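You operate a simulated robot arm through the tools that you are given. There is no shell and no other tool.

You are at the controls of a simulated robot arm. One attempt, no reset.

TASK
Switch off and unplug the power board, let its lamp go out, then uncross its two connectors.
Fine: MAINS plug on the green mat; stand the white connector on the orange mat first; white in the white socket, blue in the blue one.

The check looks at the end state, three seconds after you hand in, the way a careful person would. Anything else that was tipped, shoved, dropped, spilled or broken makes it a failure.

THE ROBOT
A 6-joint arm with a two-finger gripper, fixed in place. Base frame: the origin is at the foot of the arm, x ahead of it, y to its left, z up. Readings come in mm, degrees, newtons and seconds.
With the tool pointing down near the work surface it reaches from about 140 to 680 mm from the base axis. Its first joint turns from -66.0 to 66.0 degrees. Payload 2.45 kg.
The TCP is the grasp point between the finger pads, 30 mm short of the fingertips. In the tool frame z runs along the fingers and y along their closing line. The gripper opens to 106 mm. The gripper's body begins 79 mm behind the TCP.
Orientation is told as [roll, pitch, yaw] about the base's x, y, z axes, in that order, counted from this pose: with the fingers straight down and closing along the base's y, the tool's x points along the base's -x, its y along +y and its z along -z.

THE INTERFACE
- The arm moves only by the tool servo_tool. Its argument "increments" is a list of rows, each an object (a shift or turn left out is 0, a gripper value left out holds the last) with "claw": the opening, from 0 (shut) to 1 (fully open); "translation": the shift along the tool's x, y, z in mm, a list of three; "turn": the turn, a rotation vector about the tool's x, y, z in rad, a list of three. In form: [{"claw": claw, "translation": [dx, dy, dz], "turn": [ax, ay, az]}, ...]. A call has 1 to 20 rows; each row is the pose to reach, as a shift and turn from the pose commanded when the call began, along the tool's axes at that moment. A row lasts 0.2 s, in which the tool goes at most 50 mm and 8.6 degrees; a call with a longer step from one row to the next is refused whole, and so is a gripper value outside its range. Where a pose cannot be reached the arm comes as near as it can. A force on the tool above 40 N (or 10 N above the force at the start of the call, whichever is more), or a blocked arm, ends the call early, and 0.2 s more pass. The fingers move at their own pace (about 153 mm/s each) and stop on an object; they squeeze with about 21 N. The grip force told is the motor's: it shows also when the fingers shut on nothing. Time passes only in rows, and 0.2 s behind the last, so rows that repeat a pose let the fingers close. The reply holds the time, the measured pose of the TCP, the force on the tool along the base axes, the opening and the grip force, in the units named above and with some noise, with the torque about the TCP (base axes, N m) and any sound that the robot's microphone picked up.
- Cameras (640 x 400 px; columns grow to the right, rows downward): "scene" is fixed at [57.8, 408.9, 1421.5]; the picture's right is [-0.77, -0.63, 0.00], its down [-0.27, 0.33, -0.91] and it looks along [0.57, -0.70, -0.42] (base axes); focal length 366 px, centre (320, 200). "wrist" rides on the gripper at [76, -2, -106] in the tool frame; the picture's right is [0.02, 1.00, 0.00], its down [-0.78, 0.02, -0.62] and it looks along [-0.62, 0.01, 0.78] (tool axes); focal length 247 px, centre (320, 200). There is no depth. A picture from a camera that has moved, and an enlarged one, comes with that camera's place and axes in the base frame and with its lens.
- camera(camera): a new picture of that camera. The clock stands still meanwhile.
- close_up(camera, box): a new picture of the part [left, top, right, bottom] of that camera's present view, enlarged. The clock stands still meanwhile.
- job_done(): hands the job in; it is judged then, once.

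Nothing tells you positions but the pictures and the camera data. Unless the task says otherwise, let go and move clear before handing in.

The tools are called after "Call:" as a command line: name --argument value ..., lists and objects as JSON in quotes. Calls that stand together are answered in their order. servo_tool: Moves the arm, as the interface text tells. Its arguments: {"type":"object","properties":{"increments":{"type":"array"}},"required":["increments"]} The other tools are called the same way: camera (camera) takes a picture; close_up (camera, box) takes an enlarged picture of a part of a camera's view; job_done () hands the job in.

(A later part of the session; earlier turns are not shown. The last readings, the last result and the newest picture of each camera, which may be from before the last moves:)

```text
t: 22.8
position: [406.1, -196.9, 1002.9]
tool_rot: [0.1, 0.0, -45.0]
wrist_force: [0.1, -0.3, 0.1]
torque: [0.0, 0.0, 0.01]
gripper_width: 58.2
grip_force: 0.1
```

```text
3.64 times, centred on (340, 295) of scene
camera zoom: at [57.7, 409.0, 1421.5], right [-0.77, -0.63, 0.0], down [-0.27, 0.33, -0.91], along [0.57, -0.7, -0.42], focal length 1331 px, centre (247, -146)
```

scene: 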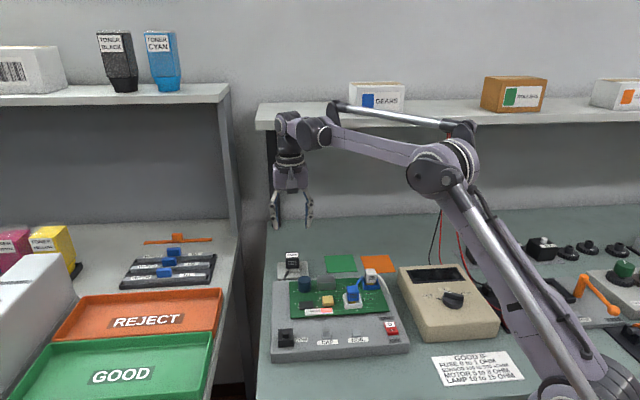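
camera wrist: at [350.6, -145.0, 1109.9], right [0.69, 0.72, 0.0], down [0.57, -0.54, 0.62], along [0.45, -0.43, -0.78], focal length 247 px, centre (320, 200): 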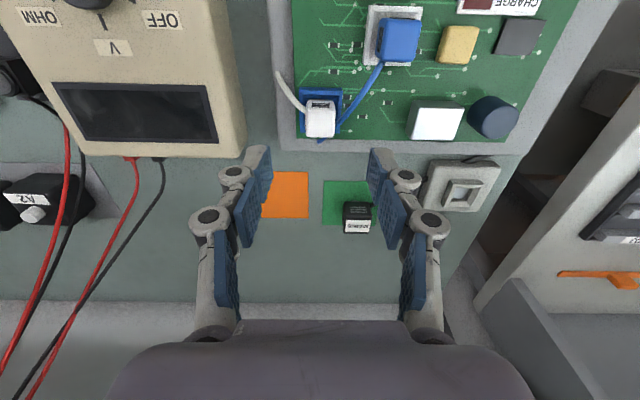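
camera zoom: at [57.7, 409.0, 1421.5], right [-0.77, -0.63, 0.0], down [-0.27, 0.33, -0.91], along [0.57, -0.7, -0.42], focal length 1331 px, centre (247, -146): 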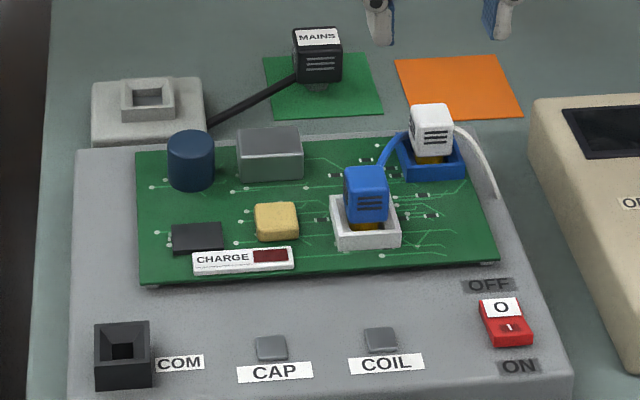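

The CHARGE lamp looks dark now. I'll zoom to confirm it's fully out, and inspect the connectors and cables.

Call:
close_up --camera "scene" --box '[300, 300, 350, 325]'

Call:
close_up --camera "wrist" --box '[260, 0, 440, 160]'

Call:
close_up --camera "wrist" --box '[265, 60, 375, 155]'

Call:
close_up --camera "wrist" --box '[240, 150, 400, 245]'

```text
12.80 times, centred on (325, 312) of scene
camera zoom: at [57.7, 409.0, 1421.5], right [-0.77, -0.63, 0.0], down [-0.27, 0.33, -0.91], along [0.57, -0.7, -0.42], focal length 4684 px, centre (256, -1240)
```

zoom: 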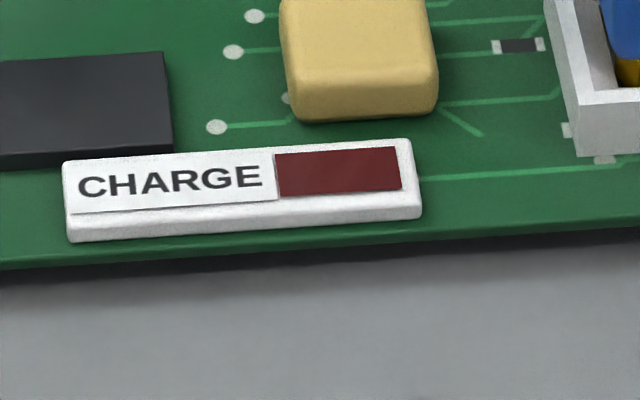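

```text
2.50 times, centred on (350, 80) of wrist
camera zoom: at [350.6, -145.0, 1109.9], right [0.69, 0.72, 0.0], down [0.57, -0.54, 0.62], along [0.45, -0.43, -0.78], focal length 617 px, centre (245, 500)
```

zoom: 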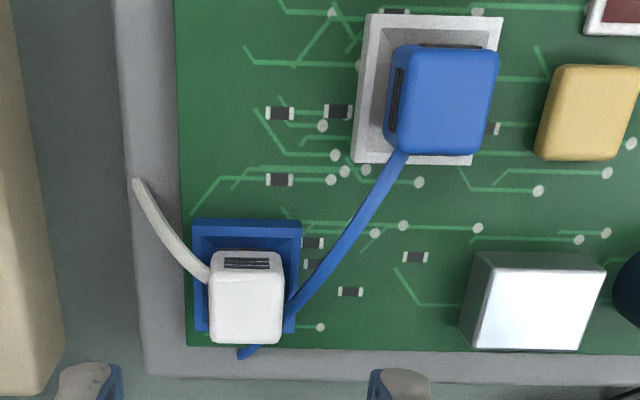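

```text
4.21 times, centred on (320, 108) of wrist
camera zoom: at [350.6, -145.0, 1109.9], right [0.69, 0.72, 0.0], down [0.57, -0.54, 0.62], along [0.45, -0.43, -0.78], focal length 1040 px, centre (320, 590)
```

zoom: 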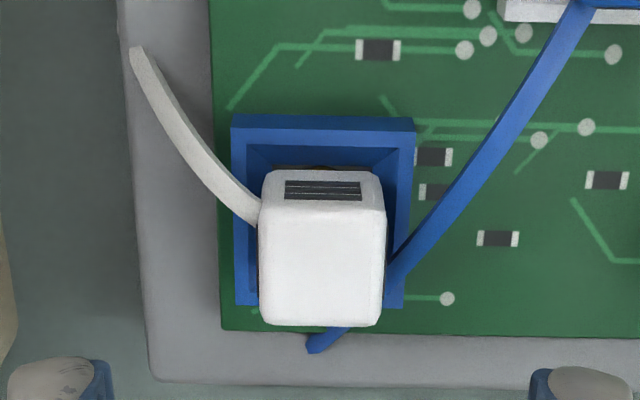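

```text
4.00 times, centred on (320, 198) of wrist
camera zoom: at [350.6, -145.0, 1109.9], right [0.69, 0.72, 0.0], down [0.57, -0.54, 0.62], along [0.45, -0.43, -0.78], focal length 988 px, centre (320, 210)
```

zoom: 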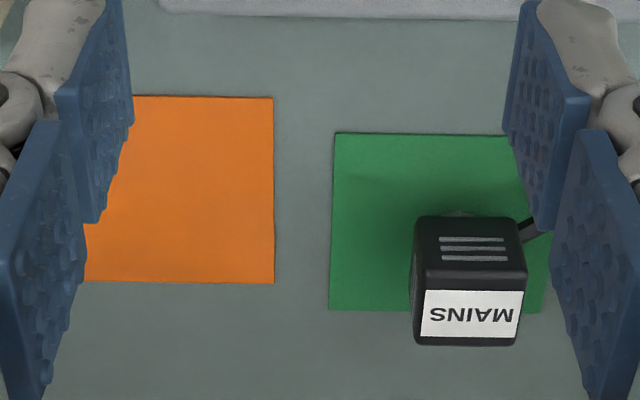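

The lamp is dark red and unlit. White connector centre is about (403.6,-196.4) with its cable on the near-left side and the blue cable passing on its other side, so I'll turn the gripper to close front-to-back (yaw +45) above it.

Call:
servo_tool --increments '[{"claw": 0.5, "translation": [0, 0, 0], "turn": [0, 0, -0.14]}, {"translation": [0, 0, 0], "turn": [0, 0, -0.28]}, {"translation": [0, 0, 0], "turn": [0, 0, -0.42]}, {"translation": [0, 0, 0], "turn": [0, 0, -0.56]}, {"translation": [0, 0, 0], "turn": [0, 0, -0.7]}, {"translation": [1, -1, 0], "turn": [0, 0, -0.84]}, {"translation": [2, -1.4, 0], "turn": [0, 0, -0.98]}, {"translation": [2, -1.4, 0], "turn": [0, 0, -1.12]}, {"translation": [2, -1.4, 0], "turn": [0, 0, -1.26]}, {"translation": [2, -1.4, 0], "turn": [0, 0, -1.4]}, {"translation": [2, -1.4, 0], "turn": [0, 0, -1.5]}, {"translation": [2, -1.4, 0], "turn": [0, 0, -1.571]}, {"translation": [2, -1.4, 0], "turn": [0, 0, -1.571]}]'

Call:
camera --camera "wrist"

Call:
camera --camera "scene"

Call:
close_up --camera "scene" --box '[300, 300, 350, 325]'

```text
t: 25.6
position: [402.6, -196.9, 1002.1]
tool_rot: [0.0, 0.0, 45.1]
wrist_force: [0.3, -0.3, 0.0]
torque: [0.02, 0.06, -0.01]
gripper_width: 53.1
grip_force: 0.2
```

```text
taken
camera wrist: at [350.3, -252.1, 1109.1], right [-0.72, 0.69, 0.0], down [0.54, 0.57, 0.62], along [0.43, 0.45, -0.78], focal length 247 px, centre (320, 200)
```

wrist: 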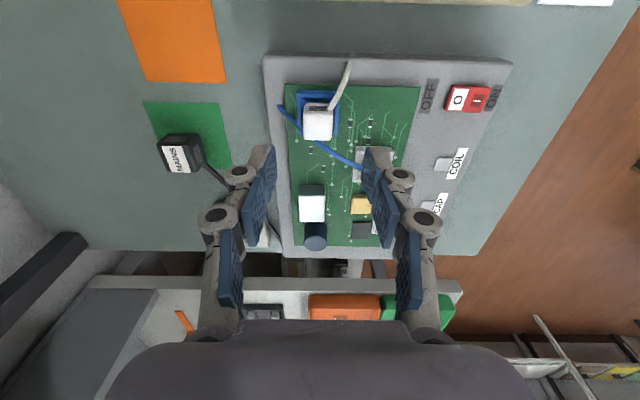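

```text
taken
```

scene: 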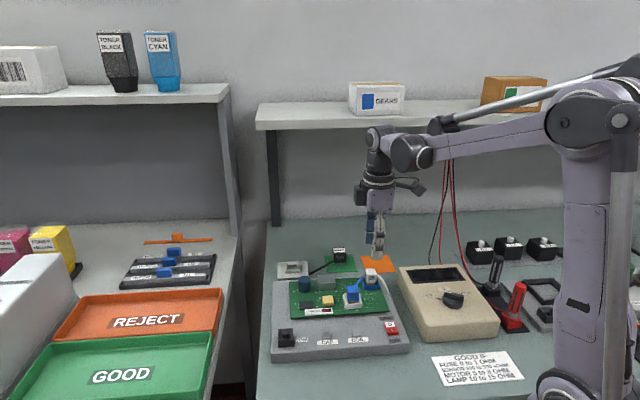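

```text
12.80 times, centred on (325, 312) of scene
camera zoom: at [57.8, 408.9, 1421.5], right [-0.77, -0.63, 0.0], down [-0.27, 0.33, -0.91], along [0.57, -0.7, -0.42], focal length 4684 px, centre (256, -1240)
```

zoom: 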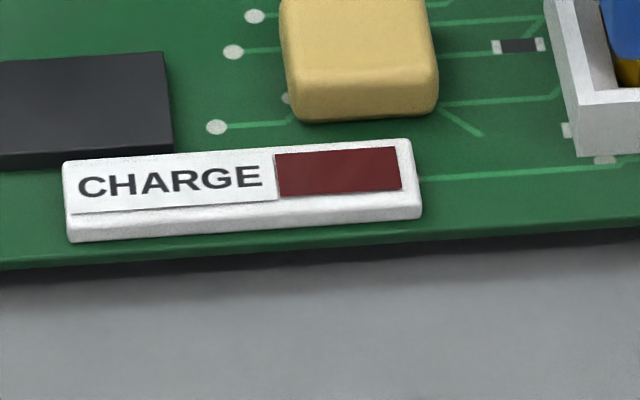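

The lamp is steady dark (out). Now I'll zoom on the white connector from this orientation.

Call:
close_up --camera "wrist" --box '[260, 55, 400, 180]'

Call:
close_up --camera "wrist" --box '[280, 75, 360, 150]'

```text
3.20 times, centred on (330, 118) of wrist
camera zoom: at [350.3, -252.1, 1109.1], right [-0.72, 0.69, 0.0], down [0.54, 0.57, 0.62], along [0.43, 0.45, -0.78], focal length 790 px, centre (288, 464)
```

zoom: 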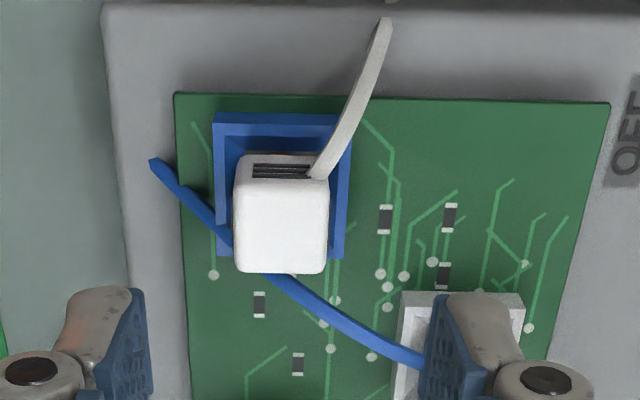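

```text
5.33 times, centred on (320, 112) of wrist
camera zoom: at [350.3, -252.1, 1109.1], right [-0.72, 0.69, 0.0], down [0.54, 0.57, 0.62], along [0.43, 0.45, -0.78], focal length 1317 px, centre (320, 667)
```

zoom: 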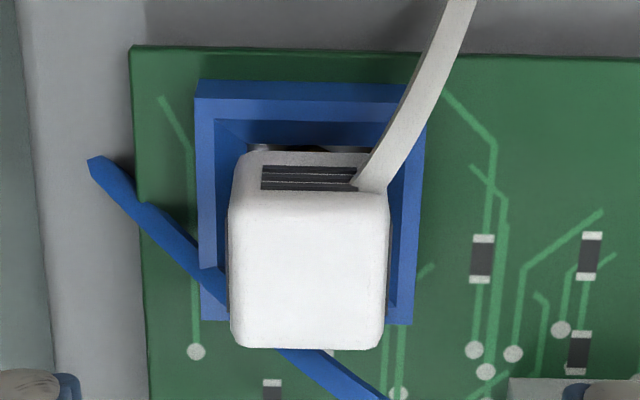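

I estimate the white connector centre at E-frame matching base ≈(405,-198), top z≈914. I'll descend part-way with open fingers and re-measure close-up.

Call:
servo_tool --increments '[{"claw": 0.5, "translation": [-1, -2, 25]}, {"translation": [-1.2, -2.3, 45]}, {"translation": [-1.2, -2.3, 50]}, {"translation": [-1.2, -2.3, 50]}]'

Call:
camera --camera "wrist"

Call:
close_up --camera "wrist" --box '[250, 80, 390, 200]'

Call:
close_up --camera "scene" --box '[340, 240, 400, 300]'

```text
t: 26.6
position: [406.0, -197.4, 951.2]
tool_rot: [0.0, -0.1, 45.1]
wrist_force: [0.0, -0.2, -0.2]
torque: [0.01, 0.03, -0.01]
gripper_width: 53.2
grip_force: 0.0
```

```text
taken
camera wrist: at [353.1, -254.2, 1057.9], right [-0.72, 0.69, 0.0], down [0.54, 0.57, 0.62], along [0.43, 0.45, -0.78], focal length 247 px, centre (320, 200)
```

wrist: 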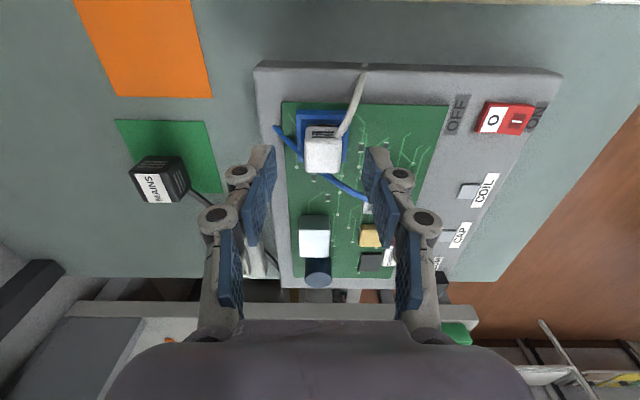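

```text
3.33 times, centred on (320, 140) of wrist
camera zoom: at [353.1, -254.2, 1057.9], right [-0.72, 0.69, 0.0], down [0.54, 0.57, 0.62], along [0.43, 0.45, -0.78], focal length 823 px, centre (320, 400)
```

zoom: 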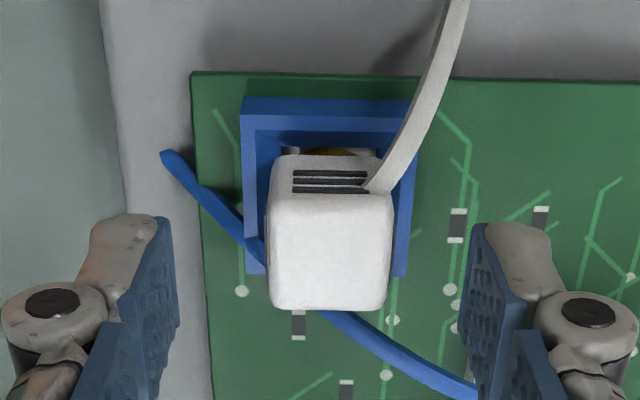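

```text
6.67 times, centred on (370, 270) of scene
camera zoom: at [57.8, 408.9, 1421.5], right [-0.77, -0.63, 0.0], down [-0.27, 0.33, -0.91], along [0.57, -0.7, -0.42], focal length 2440 px, centre (-13, -267)
```

zoom: 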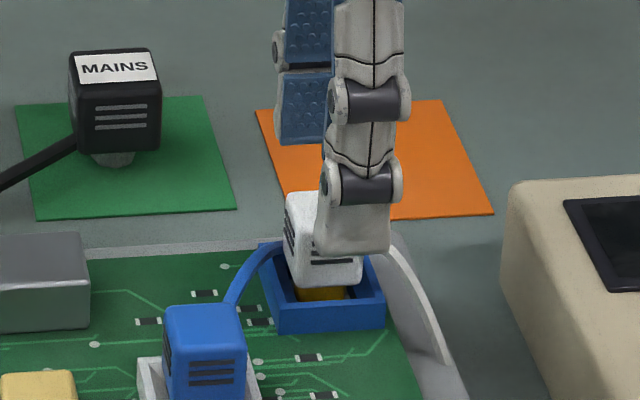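

The fingers straddle the white connector, nearly centred (off by ~1 mm). I'll nudge, descend to grip height, and look before closing.

Call:
servo_tool --increments '[{"claw": 0.5, "translation": [0, 1, 12]}, {"translation": [0, 1, 20]}, {"translation": [0, 1, 25]}, {"translation": [0, 1, 28]}, {"translation": [0, 1, 28]}]'

Call:
close_up --camera "wrist" --box '[230, 100, 410, 220]'

Call:
close_up --camera "scene" --box '[340, 240, 400, 300]'

```text
t: 27.8
position: [404.4, -197.4, 923.9]
tool_rot: [0.0, -0.1, 45.0]
wrist_force: [-0.3, 0.3, -0.1]
torque: [0.0, 0.03, -0.02]
gripper_width: 52.9
grip_force: 0.0
```

```text
3.33 times, centred on (320, 160) of wrist
camera zoom: at [352.5, -253.2, 1030.8], right [-0.72, 0.69, 0.0], down [0.54, 0.57, 0.62], along [0.43, 0.45, -0.78], focal length 823 px, centre (320, 333)
```

zoom: 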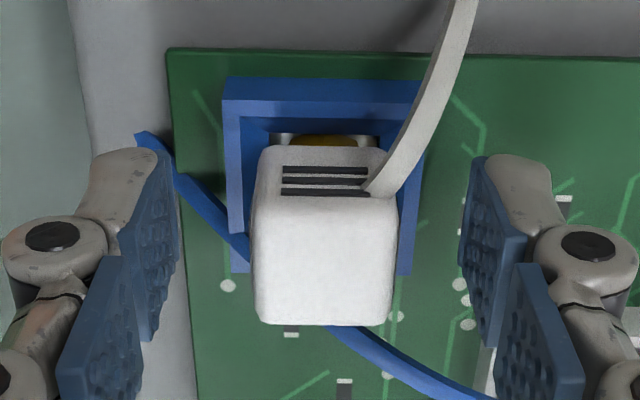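

```text
6.67 times, centred on (370, 270) of scene
camera zoom: at [57.8, 408.9, 1421.5], right [-0.77, -0.63, 0.0], down [-0.27, 0.33, -0.91], along [0.57, -0.7, -0.42], focal length 2440 px, centre (-13, -267)
```

zoom: 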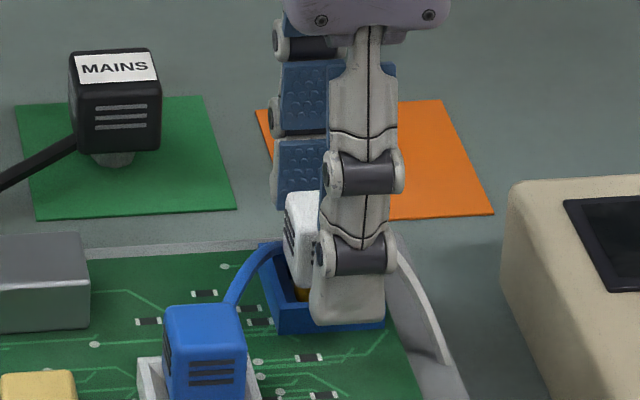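

Centred within a millimetre. Closing the grip on the white connector.

Call:
servo_tool --increments '[{"claw": 0.3}, {"claw": 0.2}, {"claw": 0}, {"claw": 0}, {"claw": 0}]'

Call:
close_up --camera "wrist" --box '[230, 100, 410, 220]'

```text
t: 29.0
position: [405.5, -197.2, 923.8]
tool_rot: [-0.1, -0.2, 45.1]
wrist_force: [-1.9, 1.1, -0.2]
torque: [0.07, 0.07, -0.03]
gripper_width: 22.8
grip_force: 20.9
```

```text
3.33 times, centred on (320, 160) of wrist
camera zoom: at [352.4, -253.1, 1030.9], right [-0.72, 0.69, 0.0], down [0.54, 0.57, 0.62], along [0.43, 0.45, -0.78], focal length 823 px, centre (320, 333)
```

zoom: 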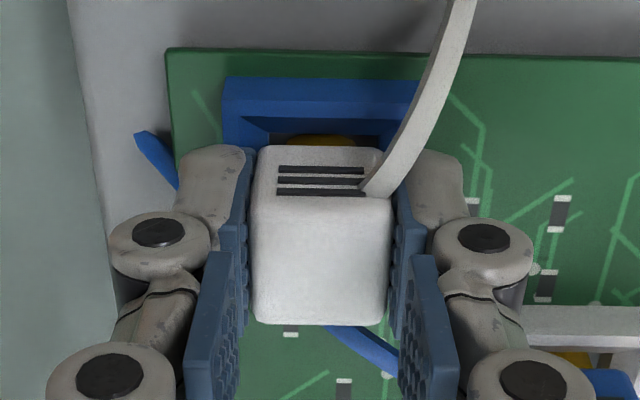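

Gripped at 22.8 mm with no cable interference. Pulling straight up.

Call:
servo_tool --increments '[{"claw": 0, "translation": [0, 0, -3]}, {"translation": [0, 0, -6]}, {"translation": [0, 0, -10]}, {"translation": [0, 0, -16]}, {"translation": [0, 0, -24]}, {"translation": [0, 0, -35]}, {"translation": [0, 0, -50]}, {"translation": [0, 0, -60]}]'

Call:
camera --camera "wrist"

Call:
close_up --camera "scene" --box '[320, 210, 410, 310]'

```text
t: 30.8
position: [405.3, -197.5, 984.0]
tool_rot: [0.0, -0.2, 45.0]
wrist_force: [-0.4, 0.0, -0.5]
torque: [-0.01, 0.01, 0.02]
gripper_width: 22.9
grip_force: 21.1
```

```text
taken
camera wrist: at [352.6, -252.9, 1090.8], right [-0.72, 0.69, 0.0], down [0.54, 0.57, 0.62], along [0.43, 0.45, -0.78], focal length 247 px, centre (320, 200)
```

wrist: 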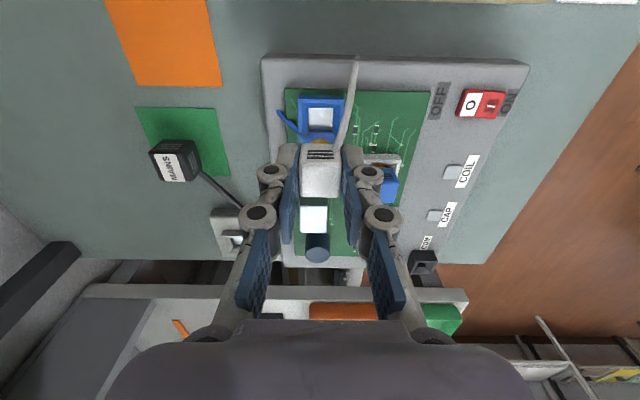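

```text
4.00 times, centred on (365, 260) of scene
camera zoom: at [57.8, 408.9, 1421.5], right [-0.77, -0.63, 0.0], down [-0.27, 0.33, -0.91], along [0.57, -0.7, -0.42], focal length 1464 px, centre (140, -40)
```

zoom: 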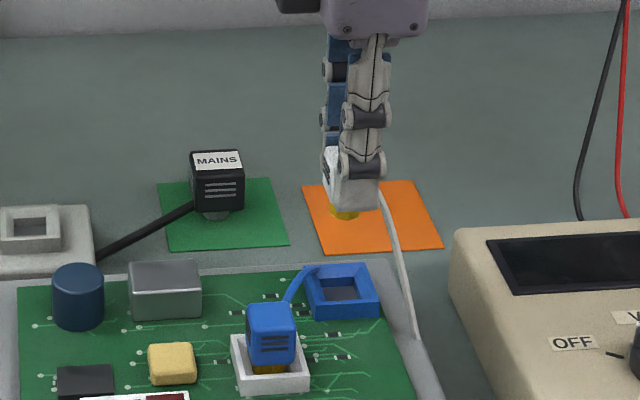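

The white connector is out and held upright. I'll zoom at the empty blue socket to measure its centre.

Call:
close_up --camera "wrist" --box '[270, 80, 380, 160]'

Call:
close_up --camera "scene" --box '[355, 230, 405, 295]'

```text
5.00 times, centred on (325, 120) of wrist
camera zoom: at [352.6, -252.9, 1090.8], right [-0.72, 0.69, 0.0], down [0.54, 0.57, 0.62], along [0.43, 0.45, -0.78], focal length 1235 px, centre (295, 600)
```

zoom: 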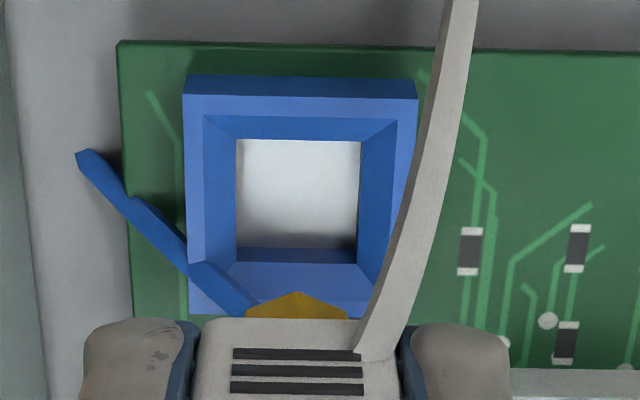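

```text
6.15 times, centred on (380, 262) of scene
camera zoom: at [57.8, 408.9, 1421.5], right [-0.77, -0.63, 0.0], down [-0.27, 0.33, -0.91], along [0.57, -0.7, -0.42], focal length 2252 px, centre (-49, -185)
```

zoom: 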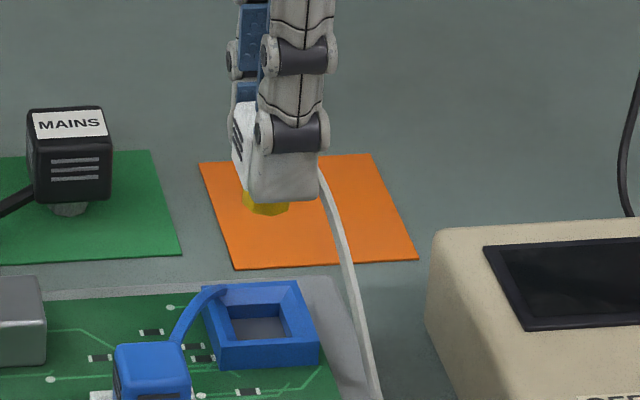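

The socket is a funnel with a ~20 mm hole, so it should guide insertion. I'll carry the white connector to the orange mat centre (≈(462,-324)) and lower it.

Call:
servo_tool --increments '[{"claw": 0, "translation": [10, -26, 0]}, {"translation": [22, -58, 0]}, {"translation": [34, -90, 0]}, {"translation": [44, -115, 0]}, {"translation": [49, -129, 0]}, {"translation": [49, -129, 20]}, {"translation": [49, -129, 45]}, {"translation": [49, -129, 65]}, {"translation": [49, -129, 76]}, {"translation": [49, -129, 76]}]'

Call:
camera --camera "wrist"

Call:
close_up --camera "scene" --box '[340, 220, 420, 290]'

```text
t: 33.0
position: [461.6, -322.4, 906.4]
tool_rot: [0.0, 0.0, 45.0]
wrist_force: [-0.9, 0.2, -0.2]
torque: [-0.01, -0.02, 0.0]
gripper_width: 22.6
grip_force: 20.9
```

```text
taken
camera wrist: at [408.6, -378.8, 1014.3], right [-0.72, 0.69, 0.0], down [0.54, 0.57, 0.62], along [0.43, 0.45, -0.78], focal length 247 px, centre (320, 200)
```

wrist: 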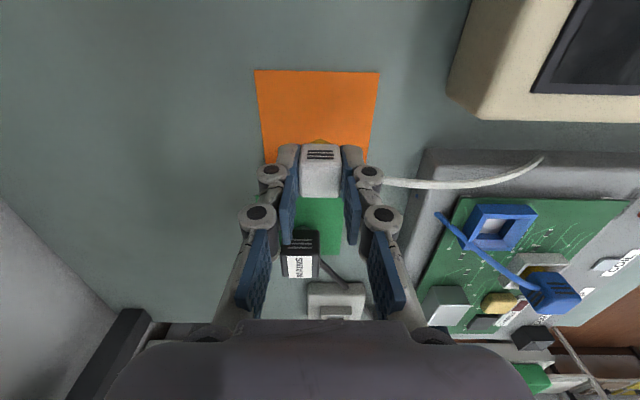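

```text
5.71 times, centred on (380, 255) of scene
camera zoom: at [57.8, 408.9, 1421.5], right [-0.77, -0.63, 0.0], down [-0.27, 0.33, -0.91], along [0.57, -0.7, -0.42], focal length 2091 px, centre (-23, -114)
```

zoom: 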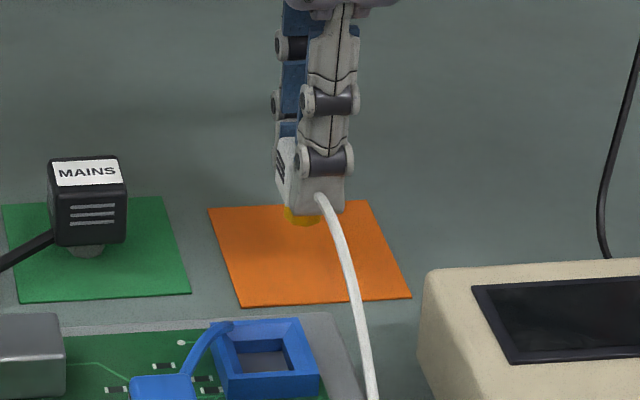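

Over the orange mat. Lowering in small steps until contact.

Call:
servo_tool --increments '[{"claw": 0, "translation": [0, 0, 2]}, {"translation": [0, 0, 4]}, {"translation": [0, 0, 6]}, {"translation": [0, 0, 8]}]'

Call:
close_up --camera "scene" --box '[355, 230, 405, 285]'

```text
t: 34.0
position: [461.0, -322.3, 899.1]
tool_rot: [-0.1, 0.0, 45.0]
wrist_force: [0.1, 0.0, 0.2]
torque: [0.01, -0.04, 0.01]
gripper_width: 22.7
grip_force: 20.8
```

```text
7.27 times, centred on (380, 258) of scene
camera zoom: at [57.8, 408.9, 1421.5], right [-0.77, -0.63, 0.0], down [-0.27, 0.33, -0.91], along [0.57, -0.7, -0.42], focal length 2662 px, centre (-116, -218)
```

zoom: 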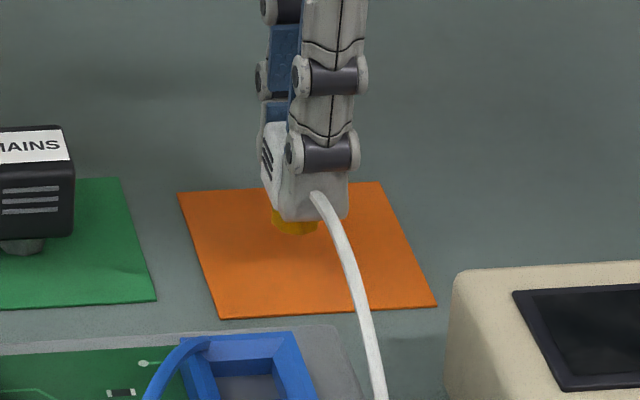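

Call:
servo_tool --increments '[{"claw": 0, "translation": [0, 0, 2]}, {"translation": [0, 0, 4]}, {"translation": [0, 0, 5.5]}]'

```text
t: 34.8
position: [462.9, -322.5, 894.4]
tool_rot: [0.1, -0.1, 45.1]
wrist_force: [0.2, -0.3, -0.7]
torque: [0.0, -0.01, 0.0]
gripper_width: 22.9
grip_force: 21.3
```

Still free. Continuing down by 1 mm steps.

Call:
servo_tool --increments '[{"claw": 0, "translation": [0, 0, 1]}, {"translation": [0, 0, 2]}]'

Call:
close_up --camera "scene" --box '[355, 230, 405, 285]'

```text
t: 35.4
position: [461.6, -322.9, 891.9]
tool_rot: [0.0, -0.2, 45.0]
wrist_force: [-0.6, 0.1, -1.1]
torque: [-0.01, 0.0, -0.02]
gripper_width: 22.8
grip_force: 21.1
```

```text
7.27 times, centred on (380, 258) of scene
camera zoom: at [57.8, 408.9, 1421.5], right [-0.77, -0.63, 0.0], down [-0.27, 0.33, -0.91], along [0.57, -0.7, -0.42], focal length 2662 px, centre (-116, -218)
```

zoom: 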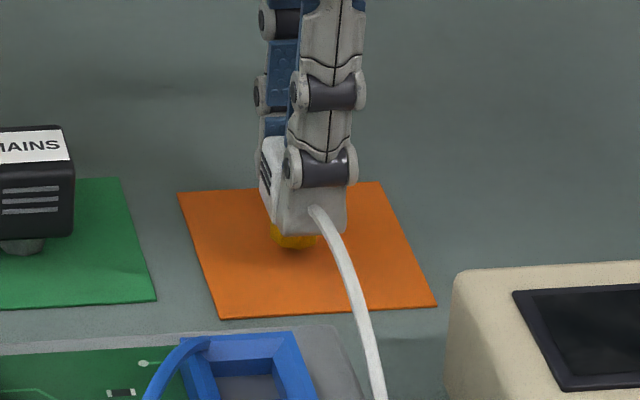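

Call:
servo_tool --increments '[{"claw": 0, "translation": [0, 0, 1]}, {"translation": [0, 0, 2]}]'

```text
t: 36.0
position: [461.1, -322.8, 889.9]
tool_rot: [0.0, -0.2, 45.1]
wrist_force: [0.1, -0.7, 0.3]
torque: [0.02, 0.01, 0.02]
gripper_width: 22.6
grip_force: 21.3
```

Call:
servo_tool --increments '[{"claw": 0, "translation": [0, 0, 1]}, {"translation": [0, 0, 1.5]}]'

```text
t: 36.6
position: [461.2, -323.5, 888.0]
tool_rot: [0.0, -0.2, 45.0]
wrist_force: [0.3, -0.1, 0.9]
torque: [-0.01, -0.03, -0.03]
gripper_width: 22.8
grip_force: 21.2
```

Call:
servo_tool --increments '[{"claw": 0, "translation": [0, 0, 1]}, {"translation": [0, 0, 1]}]'

Call:
close_up --camera "scene" --box '[355, 230, 405, 285]'

```text
t: 37.2
position: [461.7, -322.8, 887.0]
tool_rot: [-0.1, -0.1, 45.1]
wrist_force: [0.7, -0.2, -0.4]
torque: [-0.02, 0.0, 0.01]
gripper_width: 22.3
grip_force: 20.5
```

```text
7.27 times, centred on (380, 258) of scene
camera zoom: at [57.8, 408.9, 1421.5], right [-0.77, -0.63, 0.0], down [-0.27, 0.33, -0.91], along [0.57, -0.7, -0.42], focal length 2662 px, centre (-116, -218)
```

zoom: 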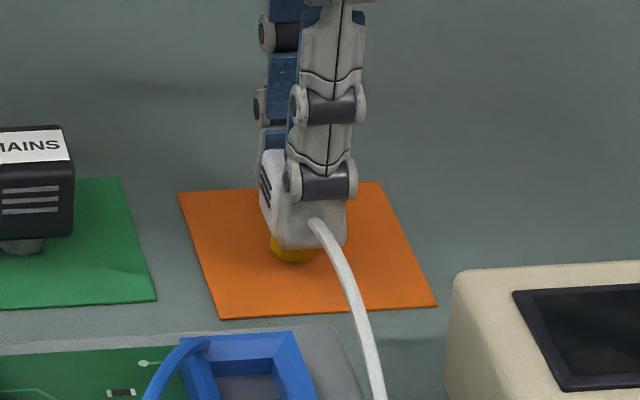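

Call:
servo_tool --increments '[{"claw": 0, "translation": [0, 0, 1]}, {"translation": [0, 0, 1.5]}]'

```text
t: 37.8
position: [462.0, -322.9, 886.1]
tool_rot: [0.1, 0.0, 45.1]
wrist_force: [0.6, -0.2, 7.8]
torque: [-0.04, 0.01, 0.02]
gripper_width: 22.6
grip_force: 21.4
```

Contact felt (about 8 N). I'll release gently.

Call:
servo_tool --increments '[{"claw": 0, "translation": [0, 0, -0.4]}, {"claw": 0.26, "translation": [0, 0, -0.4]}, {"claw": 0.3, "translation": [0, 0, -0.4]}, {"claw": 0.4, "translation": [0, 0, -0.4]}, {"claw": 0.5, "translation": [0, 0, -0.4]}, {"claw": 0.5, "translation": [0, 0, -0.4]}]'

Call:
close_up --camera "scene" --box '[355, 230, 405, 285]'

Call:
close_up --camera "wrist" --box '[230, 60, 410, 220]'

```text
t: 39.2
position: [461.2, -322.7, 885.4]
tool_rot: [0.0, -0.1, 45.0]
wrist_force: [-0.3, 0.2, -0.5]
torque: [0.04, 0.0, 0.02]
gripper_width: 53.1
grip_force: 0.1
```

```text
7.27 times, centred on (380, 258) of scene
camera zoom: at [57.8, 408.9, 1421.5], right [-0.77, -0.63, 0.0], down [-0.27, 0.33, -0.91], along [0.57, -0.7, -0.42], focal length 2662 px, centre (-116, -218)
```

zoom: 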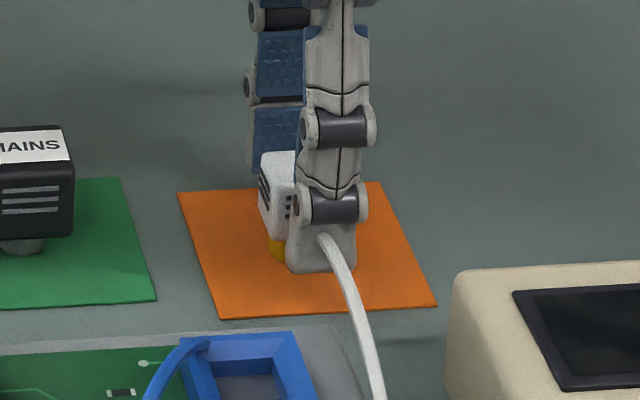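

```text
2.50 times, centred on (320, 140) of wrist
camera zoom: at [408.9, -378.2, 992.6], right [-0.72, 0.69, 0.0], down [0.54, 0.57, 0.62], along [0.43, 0.45, -0.78], focal length 617 px, centre (320, 350)
```

zoom: 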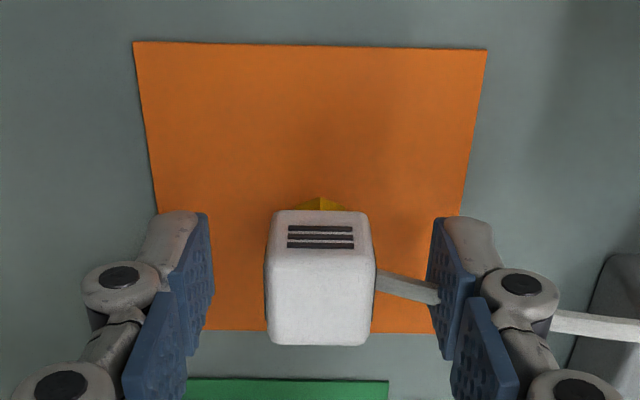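

The white connector stands upright on the orange mat. I'll rise straight up and move over the blue connector, keeping the same yaw.

Call:
servo_tool --increments '[{"claw": 0.5, "translation": [0, 0, -15]}, {"translation": [0, 0, -50]}, {"translation": [0, 0, -95]}, {"translation": [-18, 34, -100]}, {"translation": [-40, 73, -100]}, {"translation": [-62, 113, -100]}, {"translation": [-82, 150, -100]}, {"translation": [-95, 174, -100]}, {"translation": [-100.4, 184.3, -100]}, {"translation": [-100.4, 184.3, -100]}]'

Call:
camera --camera "wrist"

Call:
close_up --camera "wrist" --box '[260, 55, 400, 180]'

Call:
close_up --camera "scene" --box '[300, 230, 420, 310]'

```text
t: 41.4
position: [403.1, -122.6, 985.5]
tool_rot: [0.0, -0.2, 45.0]
wrist_force: [0.3, -0.1, 0.0]
torque: [0.01, -0.02, 0.01]
gripper_width: 53.0
grip_force: 0.0
```

```text
taken
camera wrist: at [349.9, -178.3, 1093.0], right [-0.72, 0.69, 0.0], down [0.54, 0.57, 0.62], along [0.43, 0.45, -0.78], focal length 247 px, centre (320, 200)
```

wrist: 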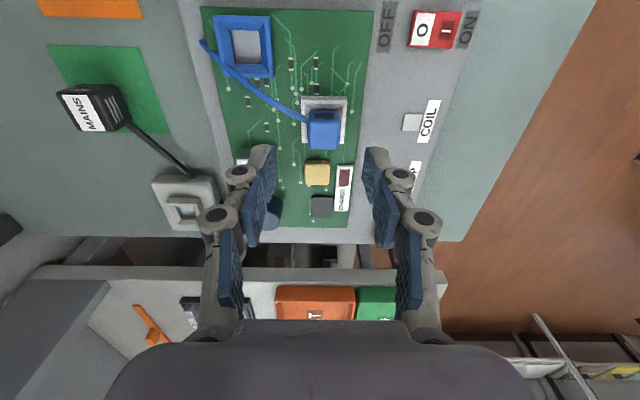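

```text
3.20 times, centred on (330, 118) of wrist
camera zoom: at [349.9, -178.3, 1093.0], right [-0.72, 0.69, 0.0], down [0.54, 0.57, 0.62], along [0.43, 0.45, -0.78], focal length 790 px, centre (288, 464)
```

zoom: 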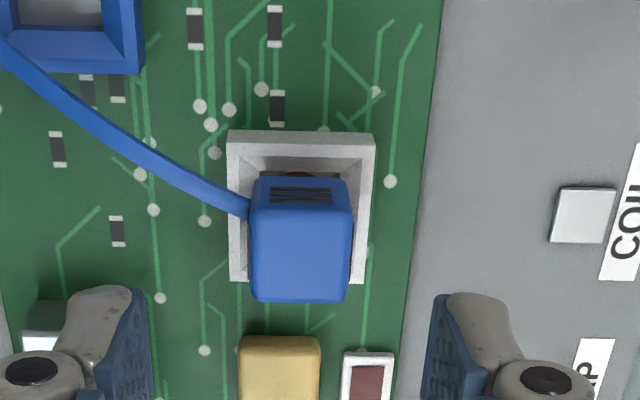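

```text
5.00 times, centred on (360, 270) of scene
camera zoom: at [57.8, 409.0, 1421.5], right [-0.77, -0.63, 0.0], down [-0.27, 0.33, -0.91], along [0.57, -0.7, -0.42], focal length 1830 px, centre (120, -150)
```

zoom: 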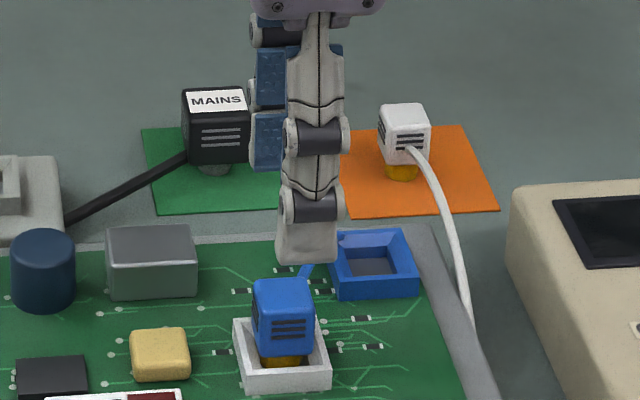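

White stands well on the orange mat. I'll descend part-way over the blue connector with a small correction and re-measure.

Call:
servo_tool --increments '[{"claw": 0.5, "translation": [-0.5, 2, 18]}, {"translation": [-0.5, 2.2, 32]}, {"translation": [-0.5, 2.2, 34]}, {"translation": [-0.5, 2.2, 34]}]'

Call:
close_up --camera "wrist" --box '[250, 80, 390, 200]'

Call:
close_up --camera "scene" --box '[320, 240, 400, 320]'

```text
t: 42.4
position: [400.8, -118.3, 951.5]
tool_rot: [0.0, 0.0, 45.0]
wrist_force: [-0.4, -0.1, -0.2]
torque: [-0.01, 0.02, 0.0]
gripper_width: 53.3
grip_force: 0.1
```

```text
3.33 times, centred on (320, 140) of wrist
camera zoom: at [349.0, -176.0, 1058.8], right [-0.72, 0.69, 0.0], down [0.54, 0.57, 0.62], along [0.43, 0.45, -0.78], focal length 823 px, centre (320, 400)
```

zoom: 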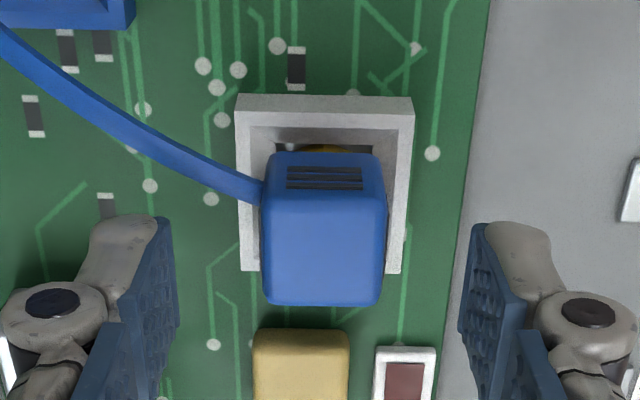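

```text
5.00 times, centred on (360, 280) of scene
camera zoom: at [57.8, 408.9, 1421.5], right [-0.77, -0.63, 0.0], down [-0.27, 0.33, -0.91], along [0.57, -0.7, -0.42], focal length 1830 px, centre (120, -200)
```

zoom: 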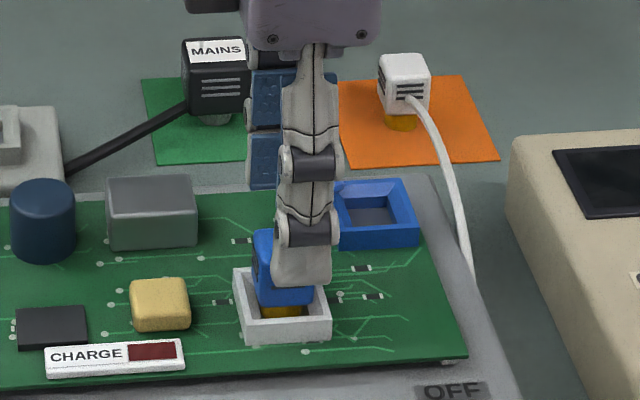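

Nearly perfectly centred. I'll shift 0.8 mm, descend to grip height and check.

Call:
servo_tool --increments '[{"claw": 0.5, "translation": [0.8, 0.2, 12]}, {"translation": [0.8, 0.2, 20]}, {"translation": [0.8, 0.2, 25]}, {"translation": [0.8, 0.2, 28]}, {"translation": [0.8, 0.2, 28]}]'

Call:
close_up --camera "wrist" --box '[230, 100, 410, 220]'

```text
t: 43.6
position: [400.1, -119.0, 923.0]
tool_rot: [0.0, -0.1, 45.0]
wrist_force: [0.2, -0.5, -0.2]
torque: [0.02, -0.03, -0.01]
gripper_width: 53.3
grip_force: 0.0
```

```text
3.33 times, centred on (320, 160) of wrist
camera zoom: at [347.6, -175.6, 1031.1], right [-0.72, 0.69, 0.0], down [0.54, 0.57, 0.62], along [0.43, 0.45, -0.78], focal length 823 px, centre (320, 333)
```

zoom: 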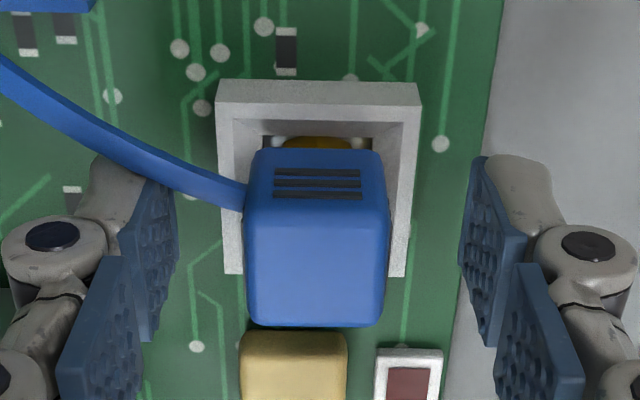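

Connector is ~1 mm to the left; I'll correct and close the grip.

Call:
servo_tool --increments '[{"claw": 0.5, "translation": [0, -0.8, 0]}, {"claw": 0.3, "translation": [0, -0.8, 0]}, {"claw": 0.2, "translation": [0, -0.8, 0]}, {"claw": 0, "translation": [0, -0.8, 0]}, {"claw": 0, "translation": [0, -0.8, 0]}, {"claw": 0, "translation": [0, -0.8, 0]}]'

Call:
close_up --camera "wrist" --box '[230, 100, 410, 220]'

```text
t: 45.0
position: [400.4, -120.0, 925.2]
tool_rot: [0.0, -0.1, 45.0]
wrist_force: [0.1, 0.8, 0.5]
torque: [0.01, -0.01, 0.01]
gripper_width: 22.6
grip_force: 20.9
```

```text
3.33 times, centred on (320, 160) of wrist
camera zoom: at [348.3, -176.1, 1031.2], right [-0.72, 0.69, 0.0], down [0.54, 0.57, 0.62], along [0.43, 0.45, -0.78], focal length 823 px, centre (320, 333)
```

zoom: 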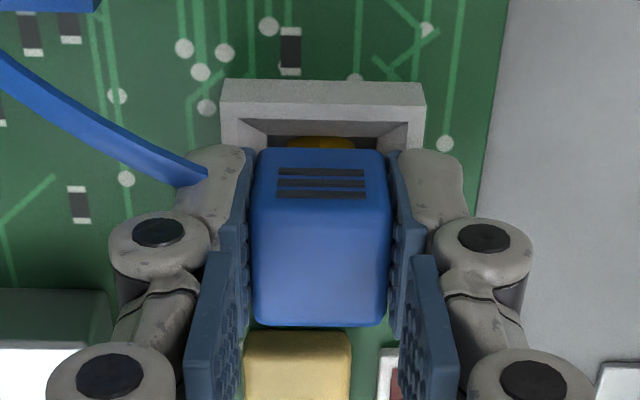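

Gripped at 22.6 mm. Pulling the blue connector straight up.

Call:
servo_tool --increments '[{"claw": 0, "translation": [0, 0, -3]}, {"translation": [0, 0, -6]}, {"translation": [0, 0, -10]}, {"translation": [0, 0, -16]}, {"translation": [0, 0, -24]}, {"translation": [0, 0, -35]}, {"translation": [0, 0, -45]}, {"translation": [0, 0, -45]}]'

Call:
camera --camera "wrist"

Call:
close_up --camera "scene" --box '[310, 220, 410, 310]'

Call:
close_up --camera "wrist" --box '[270, 70, 380, 160]'

```text
t: 46.8
position: [402.1, -118.5, 970.5]
tool_rot: [0.0, -0.1, 45.1]
wrist_force: [0.2, -0.2, -0.3]
torque: [-0.01, 0.02, 0.0]
gripper_width: 23.0
grip_force: 21.1
```

```text
taken
camera wrist: at [349.0, -175.3, 1077.6], right [-0.72, 0.69, 0.0], down [0.54, 0.57, 0.62], along [0.43, 0.45, -0.78], focal length 247 px, centre (320, 200)
```

wrist: 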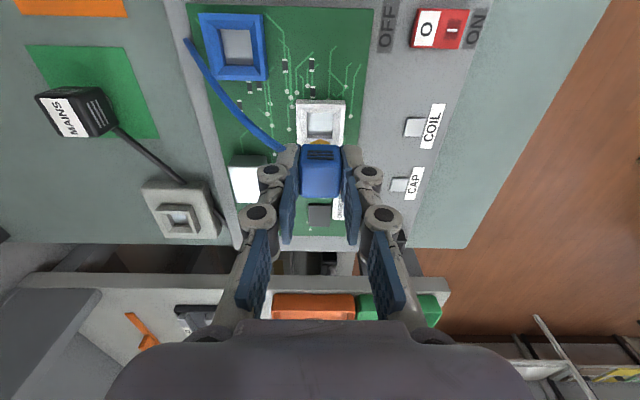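

```text
4.44 times, centred on (360, 265) of scene
camera zoom: at [57.8, 408.9, 1421.5], right [-0.77, -0.63, 0.0], down [-0.27, 0.33, -0.91], along [0.57, -0.7, -0.42], focal length 1626 px, centre (142, -89)
```

zoom: 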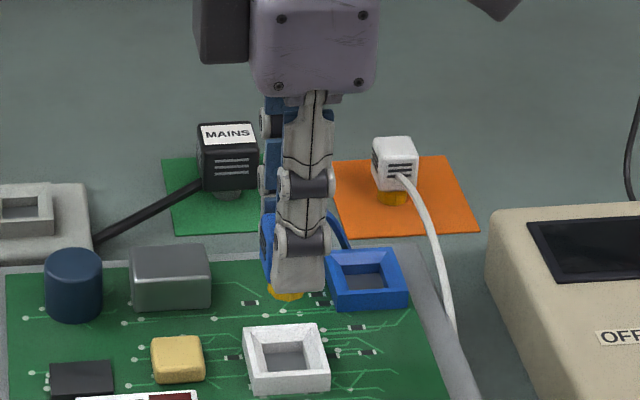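

```text
4.44 times, centred on (325, 115) of wrist
camera zoom: at [349.0, -175.3, 1077.6], right [-0.72, 0.69, 0.0], down [0.54, 0.57, 0.62], along [0.43, 0.45, -0.78], focal length 1098 px, centre (298, 578)
```

zoom: 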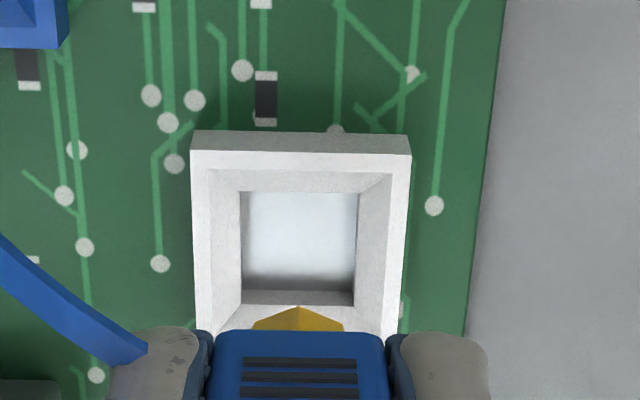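

Blue is free and upright. I'll move it over the empty blue socket using the same offset between the two grasp poses.

Call:
servo_tool --increments '[{"claw": 0, "translation": [12, -14, 0]}, {"translation": [28, -31, 0]}, {"translation": [42, -47, 0]}, {"translation": [51.1, -56.9, 0]}, {"translation": [51.1, -56.9, 0]}, {"translation": [51.1, -56.9, 0]}]'

Call:
close_up --camera "wrist" --box '[270, 70, 380, 160]'

Call:
close_up --camera "scene" --box '[330, 220, 410, 310]'

```text
t: 48.2
position: [404.5, -196.0, 967.0]
tool_rot: [0.0, -0.2, 45.0]
wrist_force: [0.1, 0.0, -0.4]
torque: [0.04, 0.0, -0.01]
gripper_width: 22.6
grip_force: 21.3
```

```text
4.44 times, centred on (325, 115) of wrist
camera zoom: at [353.3, -252.0, 1074.8], right [-0.72, 0.69, 0.0], down [0.54, 0.57, 0.62], along [0.43, 0.45, -0.78], focal length 1098 px, centre (298, 578)
```

zoom: 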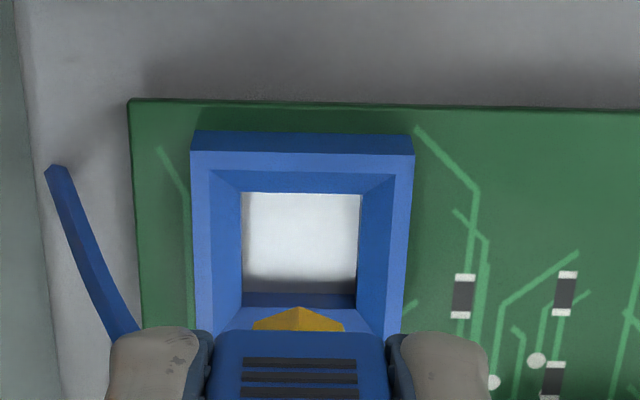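

```text
4.44 times, centred on (370, 265) of scene
camera zoom: at [57.8, 408.9, 1421.5], right [-0.77, -0.63, 0.0], down [-0.27, 0.33, -0.91], along [0.57, -0.7, -0.42], focal length 1626 px, centre (98, -89)
```

zoom: 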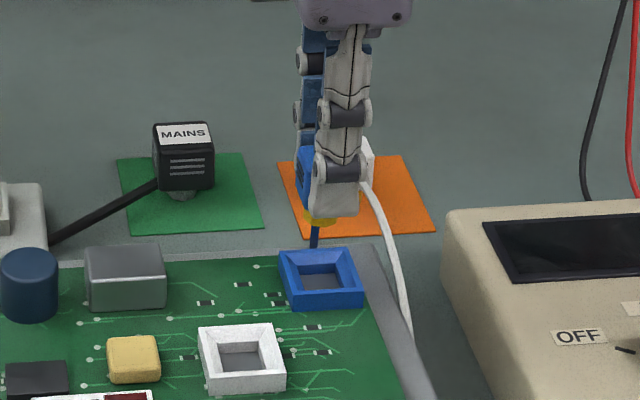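

The view is practically identical to the one just after extraction, so alignment is good. Lowering into the blue socket.

Call:
servo_tool --increments '[{"claw": 0, "translation": [0, 0, 12]}, {"translation": [0, 0, 22]}, {"translation": [0, 0, 28]}, {"translation": [0, 0, 32]}, {"translation": [0, 0, 35]}, {"translation": [0, 0, 38]}, {"translation": [0, 0, 40]}, {"translation": [0, 0, 42]}, {"translation": [0, 0, 43.5]}]'

Call:
close_up --camera "wrist" --box '[230, 100, 410, 220]'

Call:
close_up --camera "scene" --box '[345, 240, 405, 300]'

```text
t: 50.2
position: [405.6, -196.3, 925.9]
tool_rot: [0.2, -0.1, 45.0]
wrist_force: [-3.2, 0.0, 4.6]
torque: [-0.04, 0.15, 0.02]
gripper_width: 22.6
grip_force: 20.8
```

```text
3.33 times, centred on (320, 160) of wrist
camera zoom: at [353.3, -252.9, 1033.3], right [-0.72, 0.69, 0.0], down [0.54, 0.57, 0.62], along [0.43, 0.45, -0.78], focal length 823 px, centre (320, 333)
```

zoom: 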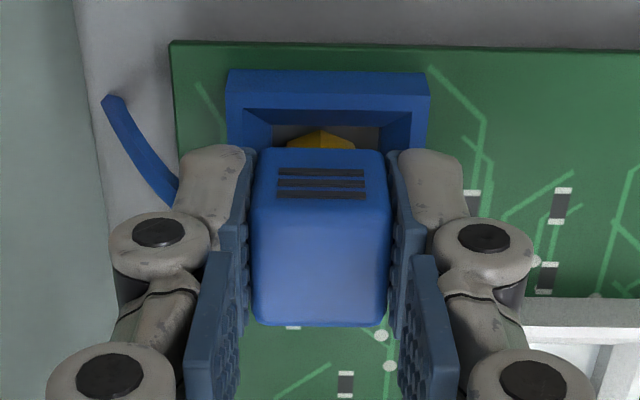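

```text
6.67 times, centred on (375, 270) of scene
camera zoom: at [57.6, 409.0, 1421.5], right [-0.77, -0.63, 0.0], down [-0.27, 0.33, -0.91], along [0.57, -0.7, -0.42], focal length 2440 px, centre (-47, -267)
```

zoom: 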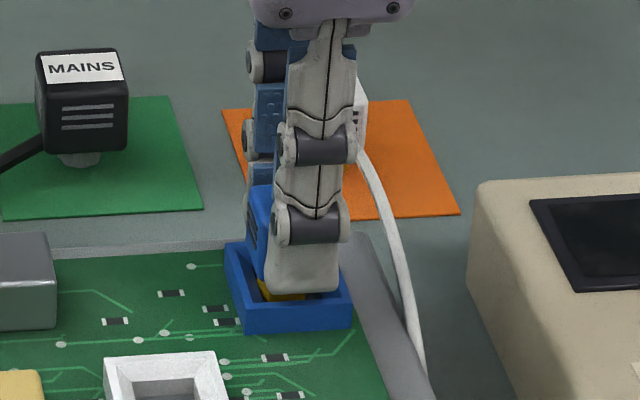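

It is touching with a small sideways reaction, so I'll shift about 1 mm toward the relief direction and continue pressing down.

Call:
servo_tool --increments '[{"claw": 0, "translation": [0.4, 0.6, 0]}, {"translation": [0.7, 1, 0]}, {"translation": [0.7, 1, 1]}, {"translation": [0.7, 1, 2]}, {"translation": [0.7, 1, 3]}]'

Call:
close_up --camera "wrist" --box '[230, 100, 410, 220]'

```text
t: 51.4
position: [404.4, -196.5, 923.7]
tool_rot: [0.0, 0.0, 45.1]
wrist_force: [7.7, -1.5, 14.9]
torque: [-0.06, -0.3, -0.02]
gripper_width: 22.9
grip_force: 21.1
```

```text
3.33 times, centred on (320, 160) of wrist
camera zoom: at [352.2, -252.7, 1030.0], right [-0.72, 0.69, 0.0], down [0.54, 0.57, 0.62], along [0.43, 0.45, -0.78], focal length 823 px, centre (320, 333)
```

zoom: 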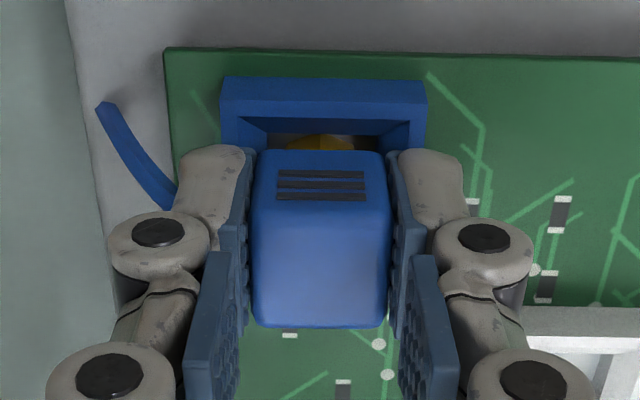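

The geometry now matches the seated view (rim at the same place), with 15 N downward. I'll relax the lateral load a little and check forces.

Call:
servo_tool --increments '[{"claw": 0, "translation": [-0.3, -0.4, 0]}, {"translation": [-0.3, -0.6, 0]}, {"translation": [-0.3, -0.6, 0]}]'

Call:
close_up --camera "scene" --box '[345, 240, 405, 300]'

```text
t: 52.2
position: [405.5, -195.8, 922.1]
tool_rot: [0.1, -0.1, 45.0]
wrist_force: [5.6, 0.4, 13.9]
torque: [-0.01, -0.19, 0.02]
gripper_width: 23.0
grip_force: 21.0
```

```text
6.67 times, centred on (375, 270) of scene
camera zoom: at [57.7, 409.0, 1421.5], right [-0.77, -0.63, 0.0], down [-0.27, 0.33, -0.91], along [0.57, -0.7, -0.42], focal length 2440 px, centre (-47, -267)
```

zoom: 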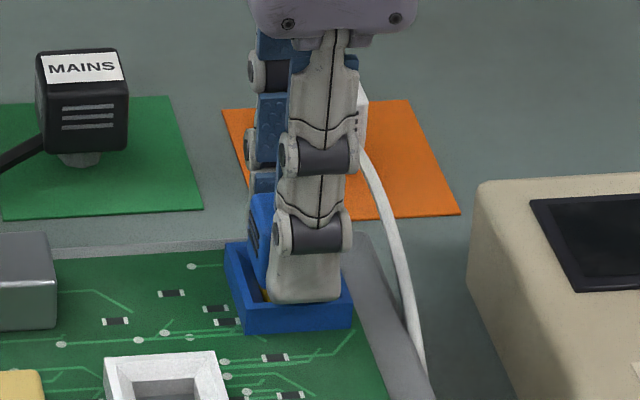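

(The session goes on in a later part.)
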